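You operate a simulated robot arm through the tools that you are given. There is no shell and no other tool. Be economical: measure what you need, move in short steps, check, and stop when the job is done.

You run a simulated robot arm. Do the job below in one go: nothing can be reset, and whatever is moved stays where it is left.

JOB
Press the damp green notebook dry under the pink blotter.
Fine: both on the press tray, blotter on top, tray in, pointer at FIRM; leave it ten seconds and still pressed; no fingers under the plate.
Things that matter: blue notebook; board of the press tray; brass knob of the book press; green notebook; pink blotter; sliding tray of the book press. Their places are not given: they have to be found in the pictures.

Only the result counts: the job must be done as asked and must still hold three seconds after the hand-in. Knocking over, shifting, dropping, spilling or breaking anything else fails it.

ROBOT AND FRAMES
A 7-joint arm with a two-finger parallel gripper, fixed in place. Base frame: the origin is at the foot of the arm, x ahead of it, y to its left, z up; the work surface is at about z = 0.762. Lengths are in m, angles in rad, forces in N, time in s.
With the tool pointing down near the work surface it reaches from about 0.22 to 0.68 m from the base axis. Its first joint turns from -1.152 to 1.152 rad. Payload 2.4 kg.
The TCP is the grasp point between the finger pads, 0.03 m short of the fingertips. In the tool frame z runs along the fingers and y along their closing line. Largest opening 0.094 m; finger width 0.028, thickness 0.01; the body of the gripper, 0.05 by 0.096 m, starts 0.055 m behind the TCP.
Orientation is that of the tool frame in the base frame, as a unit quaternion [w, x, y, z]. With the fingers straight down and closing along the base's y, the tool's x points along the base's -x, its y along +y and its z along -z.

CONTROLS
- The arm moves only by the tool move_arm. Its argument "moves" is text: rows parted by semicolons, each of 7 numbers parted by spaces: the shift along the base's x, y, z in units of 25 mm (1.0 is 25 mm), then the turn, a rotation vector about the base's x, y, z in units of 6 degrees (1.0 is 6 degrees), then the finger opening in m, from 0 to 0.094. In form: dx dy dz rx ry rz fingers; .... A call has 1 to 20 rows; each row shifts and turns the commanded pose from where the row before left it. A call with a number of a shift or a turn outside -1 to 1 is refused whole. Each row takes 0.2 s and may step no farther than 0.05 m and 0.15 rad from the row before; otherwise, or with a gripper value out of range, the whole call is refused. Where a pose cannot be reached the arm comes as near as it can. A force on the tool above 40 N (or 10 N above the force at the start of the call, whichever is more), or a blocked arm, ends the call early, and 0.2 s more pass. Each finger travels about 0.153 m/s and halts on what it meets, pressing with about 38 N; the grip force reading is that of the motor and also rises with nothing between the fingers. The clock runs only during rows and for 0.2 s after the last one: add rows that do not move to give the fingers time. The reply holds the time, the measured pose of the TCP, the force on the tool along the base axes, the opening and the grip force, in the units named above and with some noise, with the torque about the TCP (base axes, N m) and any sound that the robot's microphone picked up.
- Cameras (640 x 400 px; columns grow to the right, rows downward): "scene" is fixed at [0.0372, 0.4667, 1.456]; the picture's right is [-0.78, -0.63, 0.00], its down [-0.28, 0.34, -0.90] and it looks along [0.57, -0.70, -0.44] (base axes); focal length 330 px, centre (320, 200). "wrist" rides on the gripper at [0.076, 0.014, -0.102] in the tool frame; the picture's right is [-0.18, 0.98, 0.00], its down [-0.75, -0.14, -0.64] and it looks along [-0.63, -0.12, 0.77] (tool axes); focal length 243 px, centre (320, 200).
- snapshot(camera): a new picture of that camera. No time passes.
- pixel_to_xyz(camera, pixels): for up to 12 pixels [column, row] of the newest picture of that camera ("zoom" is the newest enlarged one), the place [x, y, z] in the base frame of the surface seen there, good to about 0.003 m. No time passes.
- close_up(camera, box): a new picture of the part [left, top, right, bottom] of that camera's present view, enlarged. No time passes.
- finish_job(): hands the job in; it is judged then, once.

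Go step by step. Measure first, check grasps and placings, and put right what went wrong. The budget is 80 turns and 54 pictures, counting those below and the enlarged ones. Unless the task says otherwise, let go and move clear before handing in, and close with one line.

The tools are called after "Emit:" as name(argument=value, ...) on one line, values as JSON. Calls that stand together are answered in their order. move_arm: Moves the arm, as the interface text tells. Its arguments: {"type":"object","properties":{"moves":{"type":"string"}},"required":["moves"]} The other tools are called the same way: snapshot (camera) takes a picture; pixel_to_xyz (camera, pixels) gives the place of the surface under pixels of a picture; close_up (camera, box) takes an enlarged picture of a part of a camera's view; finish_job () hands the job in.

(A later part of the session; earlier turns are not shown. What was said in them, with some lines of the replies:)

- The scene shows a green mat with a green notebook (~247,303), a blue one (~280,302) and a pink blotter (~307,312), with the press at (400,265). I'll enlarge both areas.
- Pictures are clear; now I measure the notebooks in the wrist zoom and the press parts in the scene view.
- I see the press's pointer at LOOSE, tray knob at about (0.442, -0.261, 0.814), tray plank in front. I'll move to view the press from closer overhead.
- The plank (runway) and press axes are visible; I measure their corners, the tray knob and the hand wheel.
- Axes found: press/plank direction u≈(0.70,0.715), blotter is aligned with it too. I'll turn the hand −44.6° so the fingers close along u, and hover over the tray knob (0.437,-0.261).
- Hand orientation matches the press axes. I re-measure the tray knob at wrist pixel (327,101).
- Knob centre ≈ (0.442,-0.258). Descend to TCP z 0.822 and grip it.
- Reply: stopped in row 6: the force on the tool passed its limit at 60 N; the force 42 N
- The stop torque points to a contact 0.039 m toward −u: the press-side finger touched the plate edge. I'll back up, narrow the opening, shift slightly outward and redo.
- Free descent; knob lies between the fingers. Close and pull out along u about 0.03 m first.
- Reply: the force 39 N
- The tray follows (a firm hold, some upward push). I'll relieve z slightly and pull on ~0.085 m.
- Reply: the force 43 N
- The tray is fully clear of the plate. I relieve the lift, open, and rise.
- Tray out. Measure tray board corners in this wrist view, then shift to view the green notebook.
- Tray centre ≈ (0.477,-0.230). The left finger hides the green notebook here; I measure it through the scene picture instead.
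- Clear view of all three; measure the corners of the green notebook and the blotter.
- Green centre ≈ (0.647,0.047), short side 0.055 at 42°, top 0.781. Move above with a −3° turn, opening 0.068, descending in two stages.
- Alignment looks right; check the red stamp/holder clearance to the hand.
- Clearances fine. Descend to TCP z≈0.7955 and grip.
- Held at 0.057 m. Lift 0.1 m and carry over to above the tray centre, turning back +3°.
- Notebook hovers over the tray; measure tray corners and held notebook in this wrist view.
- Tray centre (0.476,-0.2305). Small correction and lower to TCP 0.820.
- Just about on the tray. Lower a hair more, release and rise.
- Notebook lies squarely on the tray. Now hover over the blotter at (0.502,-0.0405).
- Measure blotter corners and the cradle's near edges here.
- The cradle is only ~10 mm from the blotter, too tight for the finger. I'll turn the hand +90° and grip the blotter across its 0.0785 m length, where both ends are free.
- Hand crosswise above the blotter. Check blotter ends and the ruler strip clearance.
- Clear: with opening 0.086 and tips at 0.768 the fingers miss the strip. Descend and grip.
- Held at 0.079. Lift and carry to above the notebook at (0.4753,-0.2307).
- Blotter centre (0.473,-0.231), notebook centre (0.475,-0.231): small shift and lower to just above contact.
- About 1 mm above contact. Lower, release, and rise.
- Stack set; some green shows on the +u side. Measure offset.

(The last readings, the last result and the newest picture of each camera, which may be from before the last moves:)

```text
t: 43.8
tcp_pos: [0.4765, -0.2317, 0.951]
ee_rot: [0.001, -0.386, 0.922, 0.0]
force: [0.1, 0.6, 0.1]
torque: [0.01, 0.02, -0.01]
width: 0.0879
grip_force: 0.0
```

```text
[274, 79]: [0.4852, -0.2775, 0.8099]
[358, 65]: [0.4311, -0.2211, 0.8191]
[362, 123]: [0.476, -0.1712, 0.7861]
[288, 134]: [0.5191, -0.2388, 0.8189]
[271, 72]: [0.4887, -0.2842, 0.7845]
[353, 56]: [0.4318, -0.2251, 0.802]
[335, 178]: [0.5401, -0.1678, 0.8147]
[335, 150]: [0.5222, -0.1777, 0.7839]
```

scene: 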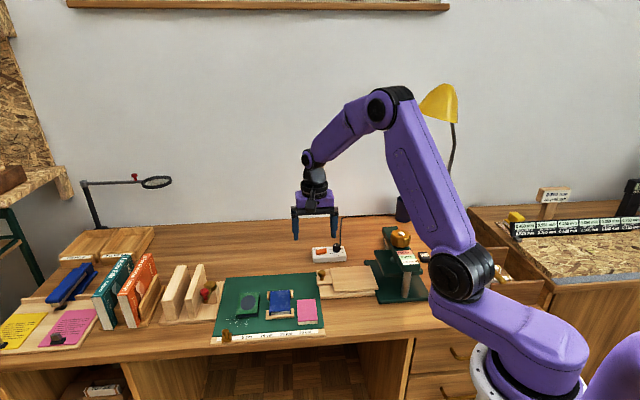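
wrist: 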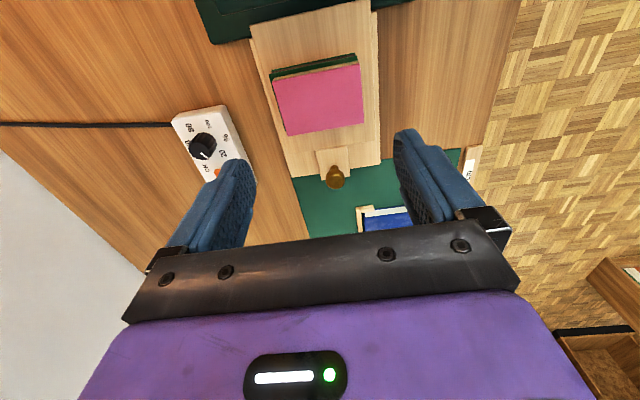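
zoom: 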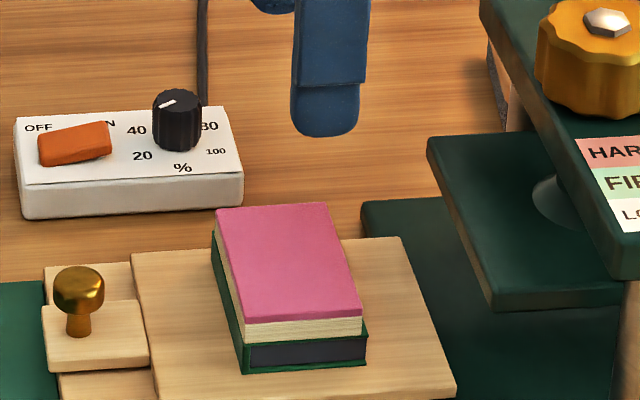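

Blotter centred on the notebook within 2 mm, top at 0.818, below the plate. Now turn back −90° and hover over the tray knob at (0.541,-0.159).

Emit:
move_arm(moves="0.176 0.194 0 0 0 -1 0.034; 0.176 0.194 0 0 0 -1 0.034; 0.176 0.194 0 0 0 -1 0.034; 0.176 0.194 0 0 0 -1 0.034; 0.176 0.194 0 0 0 -1 0.034; 0.176 0.194 0 0 0 -1 0.034; 0.176 0.194 0 0 0 -1 0.034; 0.176 0.194 0 0 0 -1 0.034; 0.176 0.194 0 0 0 -1 0.034; 0.176 0.194 0 0 0 -1 0.034; 0.176 0.194 0 0 0 -1 0.034; 0.176 0.194 0 0 0 -1 0.034; 0.176 0.194 0 0 0 -1 0.034; 0.176 0.194 0 0 0 -1 0.034; 0.176 0.194 0 0 0 -1 0.034; 0 0 -1 0 0 0 0.034; 0 0 -1 0 0 0 0.034; 0 0 -1 0 0 0 0.034; 0 0 0 0 0 0 0.034; 0 0 0 0 0 0 0.034")

Emit:
snapshot(camera="wrist")

```text
t: 48.0
tcp_pos: [0.5434, -0.1613, 0.8747]
ee_rot: [0.0, 0.38, 0.925, 0.0]
force: [0.2, 0.2, -0.7]
torque: [0.0, 0.03, 0.02]
width: 0.0341
grip_force: 0.1
```

```text
16 pictures are left
```

wrist: 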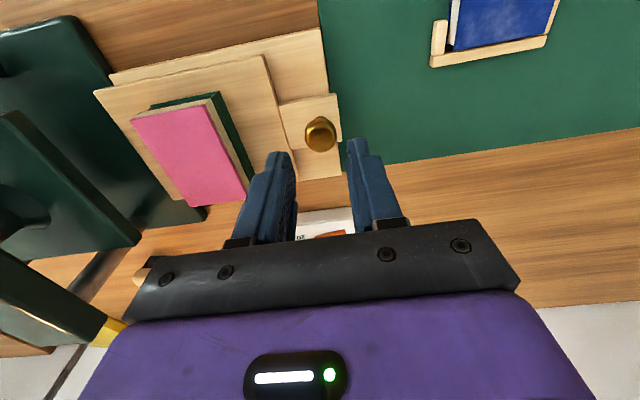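

Over the knob as when I released it. Descend, grip, and push in the first stretch.

Emit:
move_arm(moves="0 0 -0.8 0 0 0 0.034; 0 0 -0.8 0 0 0 0.034; 0 0 -0.4 0 0 0 0.034; 0 0 0 0 0 0 0.034; 0 0 0 0 0 0 0; 0 0 0 0 0 0 0; 0 0 0 0 0 0 0; -0.25 -0.255 0 0 0 0 0; -0.25 -0.255 0 0 0 0 0; -0.25 -0.255 0 0 0 0 0; -0.25 -0.255 0 0 0 0 0; 0 0 0 0 0 0 0")

Emit:
close_up(camera="scene", box=[290, 210, 450, 310])

```text
t: 50.6
tcp_pos: [0.5186, -0.1841, 0.8245]
ee_rot: [0.003, 0.381, 0.925, -0.001]
force: [7.7, -7.2, -18.3]
torque: [-0.22, -0.23, 0.09]
width: 0.023
grip_force: 44.8
```

```text
4.00 times, centred on (370, 260) of scene
```

zoom: 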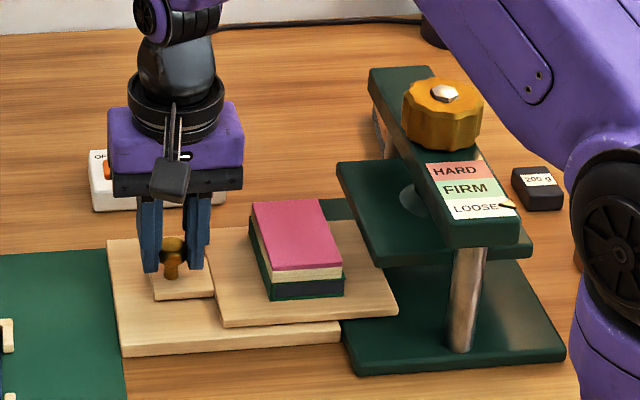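

Stack rides along. Push ~0.035 m more so its edge enters under the plate, then check.

Emit:
move_arm(moves="-0.25 -0.255 -0.02 0 0 0 0; -0.25 -0.255 0 0 0 0 0; -0.25 -0.255 0 0 0 0 0; -0.25 -0.255 0 0 0 0 0; 0 0 0 0 0 0 0")

Emit:
close_up(camera="scene", box=[340, 230, 436, 290])

```text
t: 51.8
tcp_pos: [0.4942, -0.209, 0.8245]
ee_rot: [0.003, 0.381, 0.925, 0.0]
force: [7.8, -7.1, -2.0]
torque: [0.09, 0.07, 0.02]
width: 0.0233
grip_force: 45.6
```

```text
6.67 times, centred on (388, 260) of scene
```

zoom: 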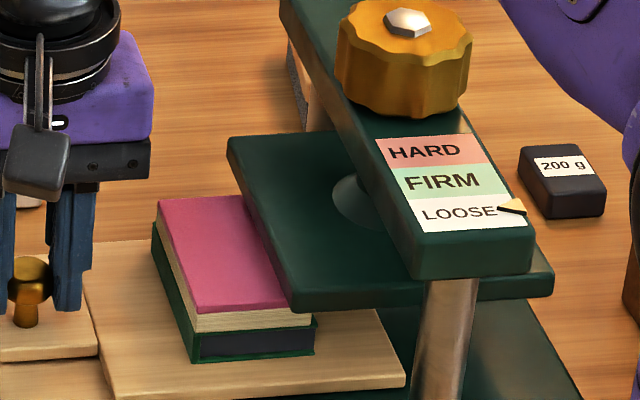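

Stack slides under the plate without touching. Push the remaining ~0.065 m.

Emit:
move_arm(moves="-0.25 -0.265 0 0 0 0 0; -0.25 -0.265 0 0 0 0 0; -0.25 -0.265 0 0 0 0 0; -0.25 -0.265 0 0 0 0 0; -0.25 -0.265 0 0 0 0 0; -0.25 -0.265 0 0 0 0 0; -0.2 -0.21 0 0 0 0 0; -0.1 -0.1 0 0 0 0 0; 0 0 0 0 0 0 0")

Emit:
close_up(camera="scene", box=[340, 220, 436, 280])

```text
t: 53.8
tcp_pos: [0.4476, -0.2564, 0.8251]
ee_rot: [-0.001, 0.379, 0.925, 0.001]
force: [-4.1, 4.2, -4.7]
torque: [0.16, 0.11, 0.06]
width: 0.023
grip_force: 44.9
```

```text
6.67 times, centred on (388, 250) of scene
```

zoom: 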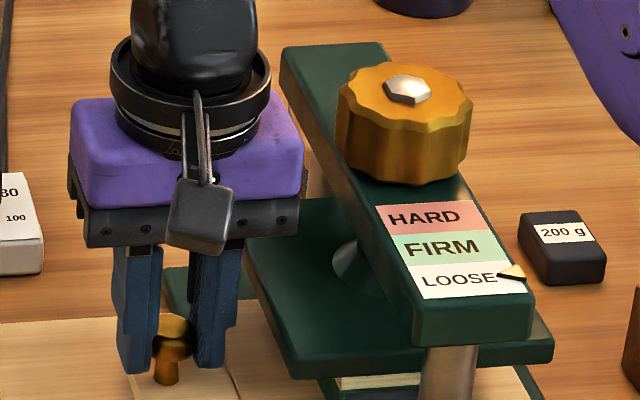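

At the original position; nudge a few mm further to confirm the stop.

Emit:
move_arm(moves="-0.06 -0.06 0 0 0 0 0; -0.06 -0.06 0 0 0 0 0; 0 0 0 0 0 0 0")

```text
t: 54.6
tcp_pos: [0.4448, -0.2591, 0.8256]
ee_rot: [-0.001, 0.378, 0.926, 0.001]
force: [-8.5, 8.7, -7.5]
torque: [0.16, 0.14, 0.04]
width: 0.023
grip_force: 45.6
```

No stop felt yet, little force. Release and rise, then compare the knob/tray position with the original.

Emit:
move_arm(moves="0 0 0 0 0 0 0.032; 0 0 0 0 0 0 0.032; 0 0 0.6 0 0 0 0.032; 0 0 1 0 0 0 0.032; 0 0 1 0 0 0 0.032; 0 0 1 0 0 0 0.032; 0 0 1 0 0 0 0.032; 0 0 1 0 0 0 0.032; 0 0 0.2 0 0 0 0.05; 0 0 0 0 0 0 0.05; 0 0 0 0 0 0 0.05")

Emit:
snapshot(camera="wrist")

```text
t: 57.0
tcp_pos: [0.4474, -0.258, 0.9731]
ee_rot: [0.001, 0.379, 0.925, -0.001]
force: [0.6, -0.1, -0.2]
torque: [-0.03, 0.04, 0.01]
width: 0.05
grip_force: 0.1
```

```text
12 pictures are left
```

wrist: 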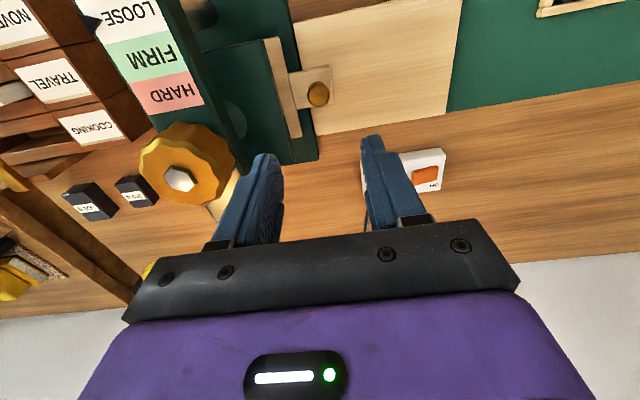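

Measure knob and tray edges, plus the wheel rim and hub for the next step.

Emit:
pixel_to_xyz(camera="wrist", pixels=[[317, 90], [309, 90], [327, 90], [318, 101], [265, 42], [330, 68], [178, 180], [190, 128], [232, 165], [172, 203], [142, 165], [208, 90]])

Emit:
close_up(camera="scene", box=[350, 220, 446, 280])

```text
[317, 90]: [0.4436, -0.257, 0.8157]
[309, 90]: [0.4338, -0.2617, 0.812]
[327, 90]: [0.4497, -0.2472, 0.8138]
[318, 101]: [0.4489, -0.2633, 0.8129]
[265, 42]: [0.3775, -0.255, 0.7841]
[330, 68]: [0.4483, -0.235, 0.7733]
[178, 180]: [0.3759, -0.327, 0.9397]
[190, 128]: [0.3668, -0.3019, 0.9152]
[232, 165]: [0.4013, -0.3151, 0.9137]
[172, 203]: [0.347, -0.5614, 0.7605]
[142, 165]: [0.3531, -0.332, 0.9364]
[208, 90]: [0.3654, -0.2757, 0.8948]
```

```text
6.67 times, centred on (398, 250) of scene
```

zoom: 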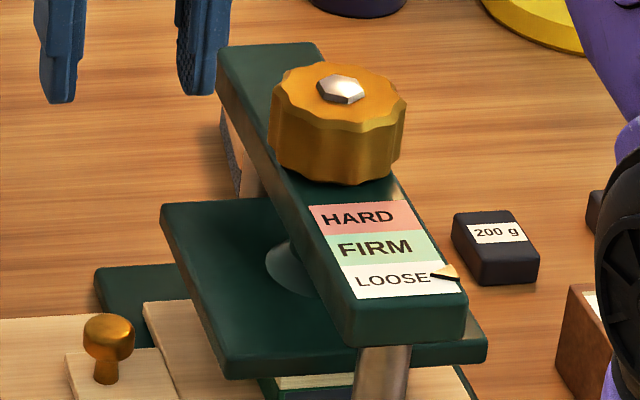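

The tray is back exactly in place (knob/edge pixels match the original). Now to the brass wheel at (0.376,-0.327), top ≈0.937: rise, move over it and turn +90° to gain stroke for clockwise turning.

Emit:
move_arm(moves="0 0 1 0 0 1 0.08; 0 0 0.8 0 0 1 0.08; -0.714 -0.69 0 0 0 1 0.08; -0.714 -0.69 0 0 0 1 0.08; -0.714 -0.69 0 0 0 1 0.08; -0.714 -0.69 0 0 0 1 0.08; 0 0 0 0 0 1 0.08; 0 0 0 0 0 1 0.08; 0 0 0 0 0 1 0.08; 0 0 0 0 0 1 0.08; 0 0 0 0 0 1 0.08; 0 0 0 0 0 1 0.08; 0 0 0 0 0 1 0.08; 0 0 0 0 0 1 0.08; 0 0 0 0 0 1 0.08; 0 0 0 0 0 0 0.08; 0 0 0 0 0 0 0.08")

Emit:
snapshot(camera="wrist")

```text
t: 60.6
tcp_pos: [0.374, -0.3289, 1.0154]
ee_rot: [0.001, -0.386, 0.922, 0.0]
force: [0.4, 0.7, -0.3]
torque: [0.01, -0.01, 0.0]
width: 0.0801
grip_force: 0.0
```

```text
10 pictures are left
```

wrist: 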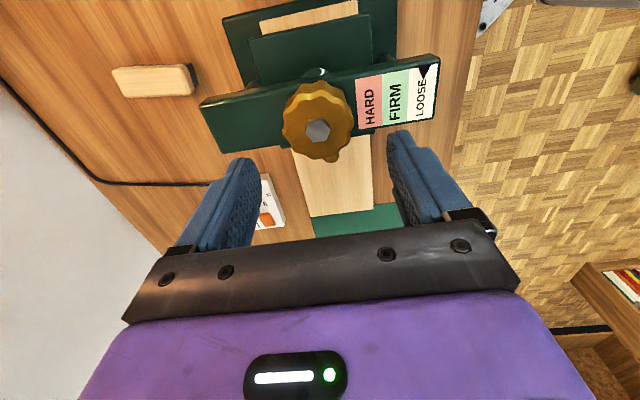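

Wheel is between the fingers in plan; measure its rim for a true centre and the beam top next to it.

Emit:
pixel_to_xyz(camera="wrist", pixels=[[287, 118], [347, 115], [317, 90], [318, 150], [317, 130], [270, 112], [360, 120], [365, 90], [280, 143], [300, 100]])

```text
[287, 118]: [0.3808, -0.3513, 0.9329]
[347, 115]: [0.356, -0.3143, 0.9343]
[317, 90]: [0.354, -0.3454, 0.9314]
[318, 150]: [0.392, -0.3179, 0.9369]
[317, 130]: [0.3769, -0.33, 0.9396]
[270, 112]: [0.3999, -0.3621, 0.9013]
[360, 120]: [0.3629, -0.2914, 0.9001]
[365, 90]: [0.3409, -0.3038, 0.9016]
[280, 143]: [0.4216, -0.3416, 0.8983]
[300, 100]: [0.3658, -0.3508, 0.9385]
```

Wheel centre ≈ (0.374,-0.329), matching TCP; beam top 0.900. Descend to TCP 0.939, grip, and turn 30° clockwise.

Emit:
move_arm(moves="0 0 -0.8 0 0 0 0.08; 0 0 -0.8 0 0 0 0.08; 0 0 -0.8 0 0 0 0.08; 0 0 -0.65 0 0 0 0.08; 0 0 0 0 0 0 0.08; 0 0 0 0 0 0 0.03; 0 0 0 0 0 0 0.03; 0 0 0 0 0 0 0.03; 0 0 0 0 0 -0.5 0.03; 0 0 0 0 0 -1 0.03; 0 0 0 0 0 -1 0.03; 0 0 0 0 0 -1 0.03; 0 0 0 0 0 -1 0.03; 0 0 0 0 0 0 0.03")

Emit:
close_up(camera="scene", box=[350, 220, 446, 280])

```text
t: 63.6
tcp_pos: [0.3768, -0.3297, 0.9391]
ee_rot: [0.003, -0.158, 0.987, -0.001]
force: [21.1, -14.0, -17.8]
torque: [0.4, -0.14, -0.02]
width: 0.0556
grip_force: 45.0
```

```text
6.67 times, centred on (398, 250) of scene
```

zoom: 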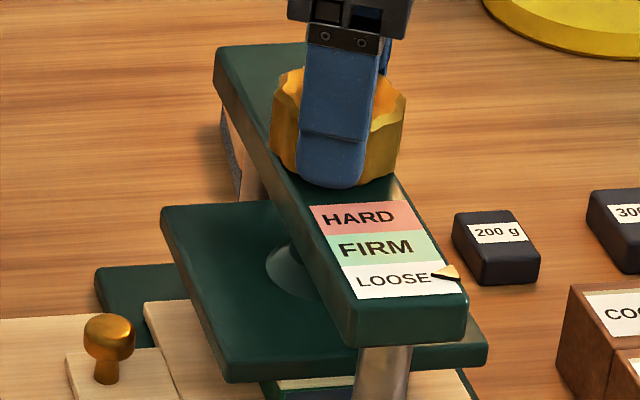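

Clockwise turning lowers the plate slightly (its corner moved down), with little torque. Continue 72° with a slight centring correction and following down.

Emit:
move_arm(moves="0.04 -0.03 -0.03 0 0 -0.6 0.03; 0 0 -0.01 0 0 -1 0.03; 0 0 -0.01 0 0 -1 0.03; 0 0 -0.01 0 0 -1 0.03; 0 0 -0.01 0 0 -1 0.03; 0 0 -0.01 0 0 -1 0.03; 0 0 -0.01 0 0 -1 0.03; 0 0 -0.01 0 0 -1 0.03; 0 0 -0.01 0 0 -1 0.03; 0 0 -0.01 0 0 -1 0.03; 0 0 -0.01 0 0 -1 0.03; 0 0 -0.01 0 0 -1 0.03; 0 0 0 0 0 0 0.03")

Emit:
close_up(camera="scene", box=[350, 220, 446, 280])

```text
t: 65.4
tcp_pos: [0.3767, -0.3278, 0.9375]
ee_rot: [0.001, 0.235, 0.972, -0.001]
force: [-3.0, 4.1, 4.7]
torque: [-0.55, -0.22, 0.01]
width: 0.0558
grip_force: 44.9
stopped in row 9: the force on the tool passed its limit at 42 N (the readings are from after the stop); the commanded pose is now the measured one
```

```text
6.67 times, centred on (398, 250) of scene
```

zoom: 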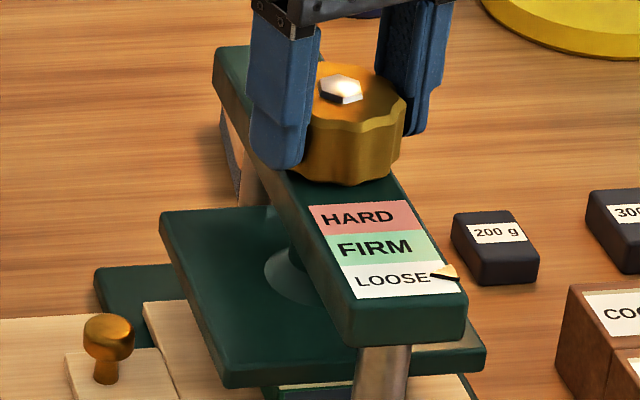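

Plate lowers further, pointer still LOOSE; the wheel itself stays at its height. Continue turning another ~36°, stress having been reset.

Emit:
move_arm(moves="0 0 0 0 0 -1 0.03; 0 0 0 0 0 -1 0.03; 0 0 0 0 0 -1 0.03; 0 0 0 0 0 -1 0.03; 0 0 0 0 0 -1 0.03; 0 0 0 0 0 -1 0.03; 0 0 0 0 0 0 0.03")

```text
t: 67.0
tcp_pos: [0.3773, -0.3273, 0.9376]
ee_rot: [0.001, 0.524, 0.852, -0.001]
force: [6.2, 11.7, 14.1]
torque: [0.27, 0.54, 0.0]
width: 0.0557
grip_force: 44.9
```

Turning freely (hand now −63°). Continue 6 more rows.

Emit:
move_arm(moves="0 0 0 0 0 -1 0.03; 0 0 0 0 0 -1 0.03; 0 0 0 0 0 -1 0.03; 0 0 0 0 0 -1 0.03; 0 0 0 0 0 -1 0.03; 0 0 0 0 0 -1 0.03; 0 0 0 0 0 0 0.03")

Emit:
close_up(camera="scene", box=[350, 220, 446, 280])

```text
t: 68.6
tcp_pos: [0.378, -0.3274, 0.937]
ee_rot: [0.002, 0.761, 0.648, -0.002]
force: [23.8, 10.2, 0.9]
torque: [0.8, 0.27, 0.03]
width: 0.0558
grip_force: 44.3
```

```text
6.67 times, centred on (398, 250) of scene
```

zoom: 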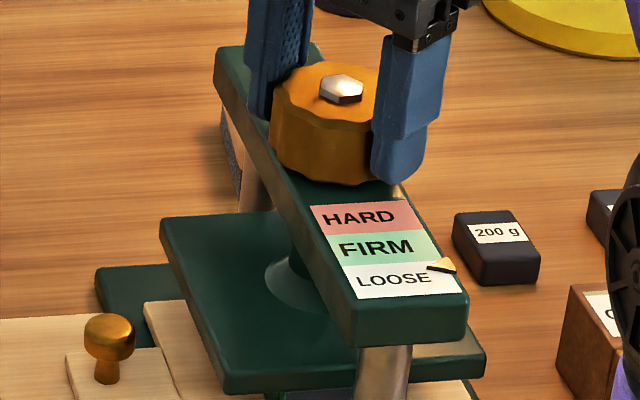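

The pointer has begun moving: tip at (430,262), on the LOOSE/FIRM border. Turn 12° more and check.

Emit:
move_arm(moves="0 0 0 0 0 -1 0.03; 0 0 0 0 0 -1 0.03; 0 0 0 0 0 0 0.03; 0 0 0 0 0 0 0.03")

Emit:
close_up(camera="scene", box=[390, 240, 430, 265])

```text
t: 69.6
tcp_pos: [0.3786, -0.328, 0.9376]
ee_rot: [0.002, 0.825, 0.566, -0.002]
force: [23.8, 10.3, 3.6]
torque: [-0.17, 0.09, -0.05]
width: 0.0557
grip_force: 45.0
```

```text
16.00 times, centred on (410, 252) of scene
```

zoom: 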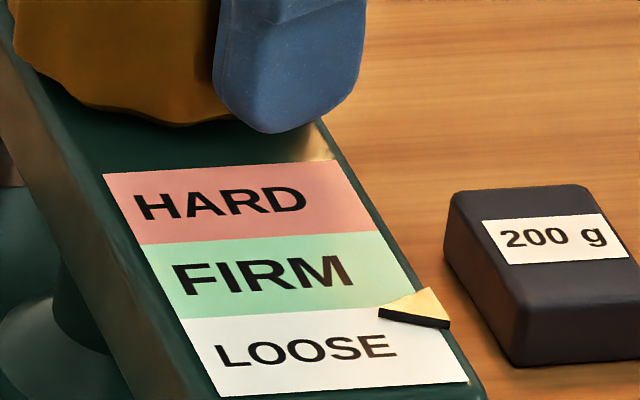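

Tip at (380,312) is at the LOOSE/FIRM edge; FIRM's middle is about y=275. Turn 18° more.

Emit:
move_arm(moves="0 0 0 0 0 -1 0.03; 0 0 0 0 0 -1 0.03; 0 0 0 0 0 -1 0.03; 0 0 0 0 0 0 0.03; 0 0 0 0 0 0 0.03")

Emit:
close_up(camera="scene", box=[390, 240, 430, 265])

```text
t: 70.8
tcp_pos: [0.3797, -0.3271, 0.9384]
ee_rot: [0.003, 0.903, 0.43, 0.0]
force: [31.3, 2.9, -1.2]
torque: [0.33, 0.36, 0.05]
width: 0.0555
grip_force: 44.8
```

```text
16.00 times, centred on (410, 252) of scene
```

zoom: 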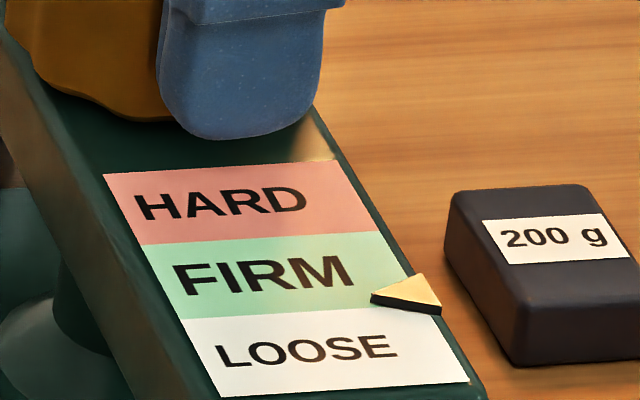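

Now (372,297), 0.83 px/deg: about 30° more is needed for mid-FIRM. The wrist is at −129°, so I release, rise, turn back +90° and regrip.

Emit:
move_arm(moves="0 0 0 0 0 0 0.08; 0 0 0 0 0 0 0.08; 0 0 0.8 0 0 0 0.08; 0 0 0.8 0 0 1 0.08; 0 0 0 0 0 1 0.08; 0 0 0 0 0 1 0.08; 0 0 0 0 0 1 0.08; 0 0 0 0 0 1 0.08; 0 0 0 0 0 1 0.08; 0 0 0 0 0 1 0.08; 0 0 0 0 0 1 0.08; 0 0 0 0 0 1 0.08; 0 0 0 0 0 1 0.08; 0 0 0 0 0 1 0.08; 0 0 0 0 0 1 0.08; 0 0 0 0 0 1 0.08; 0 0 0 0 0 1 0.08; 0 0 0 0 0 0 0.08; 0 0 0 0 0 0 0.08")

Emit:
close_up(camera="scene", box=[374, 225, 438, 265])

```text
t: 74.8
tcp_pos: [0.3767, -0.3287, 0.9771]
ee_rot: [0.003, 0.384, 0.923, -0.002]
force: [0.9, -0.5, 0.4]
torque: [0.01, -0.01, 0.01]
width: 0.0799
grip_force: 0.2
```

```text
10.00 times, centred on (406, 245) of scene
```

zoom: 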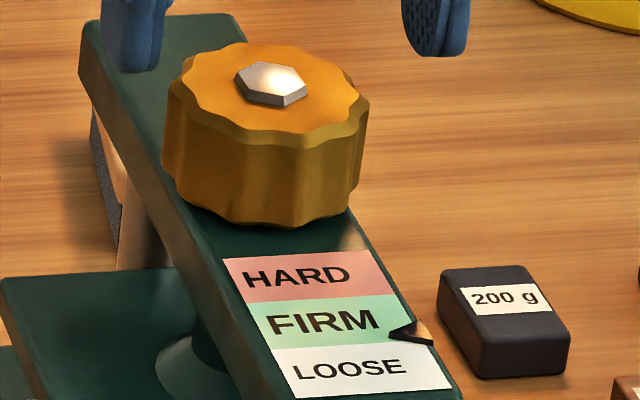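

Pointer held after release. Descend again, grip, turn 30° clockwise, and check.

Emit:
move_arm(moves="0 0 -0.8 0 0 0 0.08; 0 0 -0.75 0 0 0 0.08; 0 0 0 0 0 0 0.08; 0 0 0 0 0 0 0.03; 0 0 0 0 0 0 0.03; 0 0 0 0 0 0 0.03; 0 0 0 0 0 -1 0.03; 0 0 0 0 0 -1 0.03; 0 0 0 0 0 -1 0.03; 0 0 0 0 0 -1 0.03; 0 0 0 0 0 -1 0.03; 0 0 0 0 0 0 0.03; 0 0 0 0 0 0 0.03")

Emit:
close_up(camera="scene", box=[390, 240, 430, 265])

```text
t: 77.6
tcp_pos: [0.3774, -0.3278, 0.9392]
ee_rot: [0.002, 0.61, 0.792, -0.002]
force: [25.8, 5.1, -24.2]
torque: [0.59, 0.12, 0.0]
width: 0.0555
grip_force: 45.0
```

```text
16.00 times, centred on (410, 252) of scene
```

zoom: 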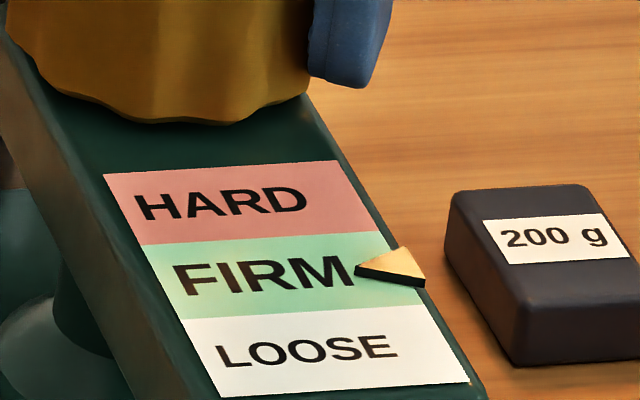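

Pointer tip at (356,268) sits mid-FIRM. Release, rise clear, and wait out ten seconds.

Emit:
move_arm(moves="0 0 0 0 0 0 0.08; 0 0 0 0 0 0 0.08; 0 0 0.8 0 0 0 0.08; 0 0 1 0 0 0 0.08; 0 0 1 0 0 0 0.08; 0 0 1 0 0 0 0.08; 0 0 1 0 0 0 0.08; 0 0 1 0 0 0 0.08; 0 0 1 0 0 0 0.08; 0 0 0 0 0 0 0.08; 0 0 0 0 0 0 0.08; 0 0 0 0 0 0 0.08; 0 0 0 0 0 0 0.08; 0 0 0 0 0 0 0.08; 0 0 0 0 0 0 0.08; 0 0 0 0 0 0 0.08; 0 0 0 0 0 0 0.08; 0 0 0 0 0 0 0.08; 0 0 0 0 0 0 0.08; 0 0 0 0 0 0 0.08")

Emit:
move_arm(moves="0 0 0 0 0 0 0.08; 0 0 0 0 0 0 0.08; 0 0 0 0 0 0 0.08; 0 0 0 0 0 0 0.08; 0 0 0 0 0 0 0.08; 0 0 0 0 0 0 0.08; 0 0 0 0 0 0 0.08; 0 0 0 0 0 0 0.08; 0 0 0 0 0 0 0.08; 0 0 0 0 0 0 0.08; 0 0 0 0 0 0 0.08; 0 0 0 0 0 0 0.08; 0 0 0 0 0 0 0.08; 0 0 0 0 0 0 0.08; 0 0 0 0 0 0 0.08; 0 0 0 0 0 0 0.08; 0 0 0 0 0 0 0.08; 0 0 0 0 0 0 0.08; 0 0 0 0 0 0 0.08; 0 0 0 0 0 0 0.08")

Emit:
move_arm(moves="0 0 0 0 0 0 0.08; 0 0 0 0 0 0 0.08; 0 0 0 0 0 0 0.08; 0 0 0 0 0 0 0.08; 0 0 0 0 0 0 0.08; 0 0 0 0 0 0 0.08; 0 0 0 0 0 0 0.08; 0 0 0 0 0 0 0.08; 0 0 0 0 0 0 0.08; 0 0 0 0 0 0 0.08; 0 0 0 0 0 0 0.08; 0 0 0 0 0 0 0.08; 0 0 0 0 0 0 0.08; 0 0 0 0 0 0 0.08; 0 0 0 0 0 0 0.08; 0 0 0 0 0 0 0.08; 0 0 0 0 0 0 0.08; 0 0 0 0 0 0 0.08; 0 0 0 0 0 0 0.08; 0 0 0 0 0 0 0.08")

Emit:
close_up(camera="scene", box=[350, 220, 446, 300])

```text
t: 81.8
tcp_pos: [0.3775, -0.3276, 1.1081]
ee_rot: [0.002, 0.61, 0.792, -0.002]
force: [-0.4, -0.5, -0.3]
torque: [0.02, 0.03, 0.02]
width: 0.08
grip_force: 0.1
```

```text
t: 86.0
tcp_pos: [0.3767, -0.327, 1.1077]
ee_rot: [0.003, 0.61, 0.793, -0.002]
force: [0.1, 0.3, -0.2]
torque: [0.02, 0.02, 0.01]
width: 0.0801
grip_force: 0.0
```

```text
t: 90.2
tcp_pos: [0.3774, -0.3263, 1.1067]
ee_rot: [0.002, 0.61, 0.792, -0.001]
force: [0.1, -0.6, -0.3]
torque: [0.0, 0.0, 0.03]
width: 0.0801
grip_force: 0.0
```

```text
5.00 times, centred on (398, 260) of scene
```

zoom: 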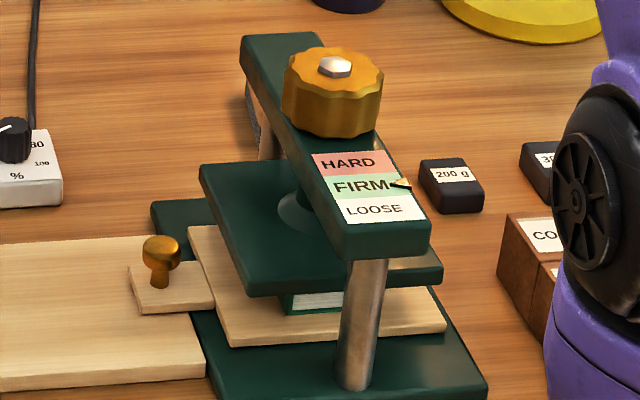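

The pointer still reads FIRM at (400,183) after more than 12 s. The notebook's edge now looks pale, so it seems dry; the tray is in and the hand is clear, so I'm handing in.

Emit:
finish_job()

```text
The job is handed in.
```

The green notebook is in the press with the pink blotter on top, the tray pushed in and the pointer at FIRM. It stayed pressed for over 12 seconds with the gripper clear, and I left it pressed.
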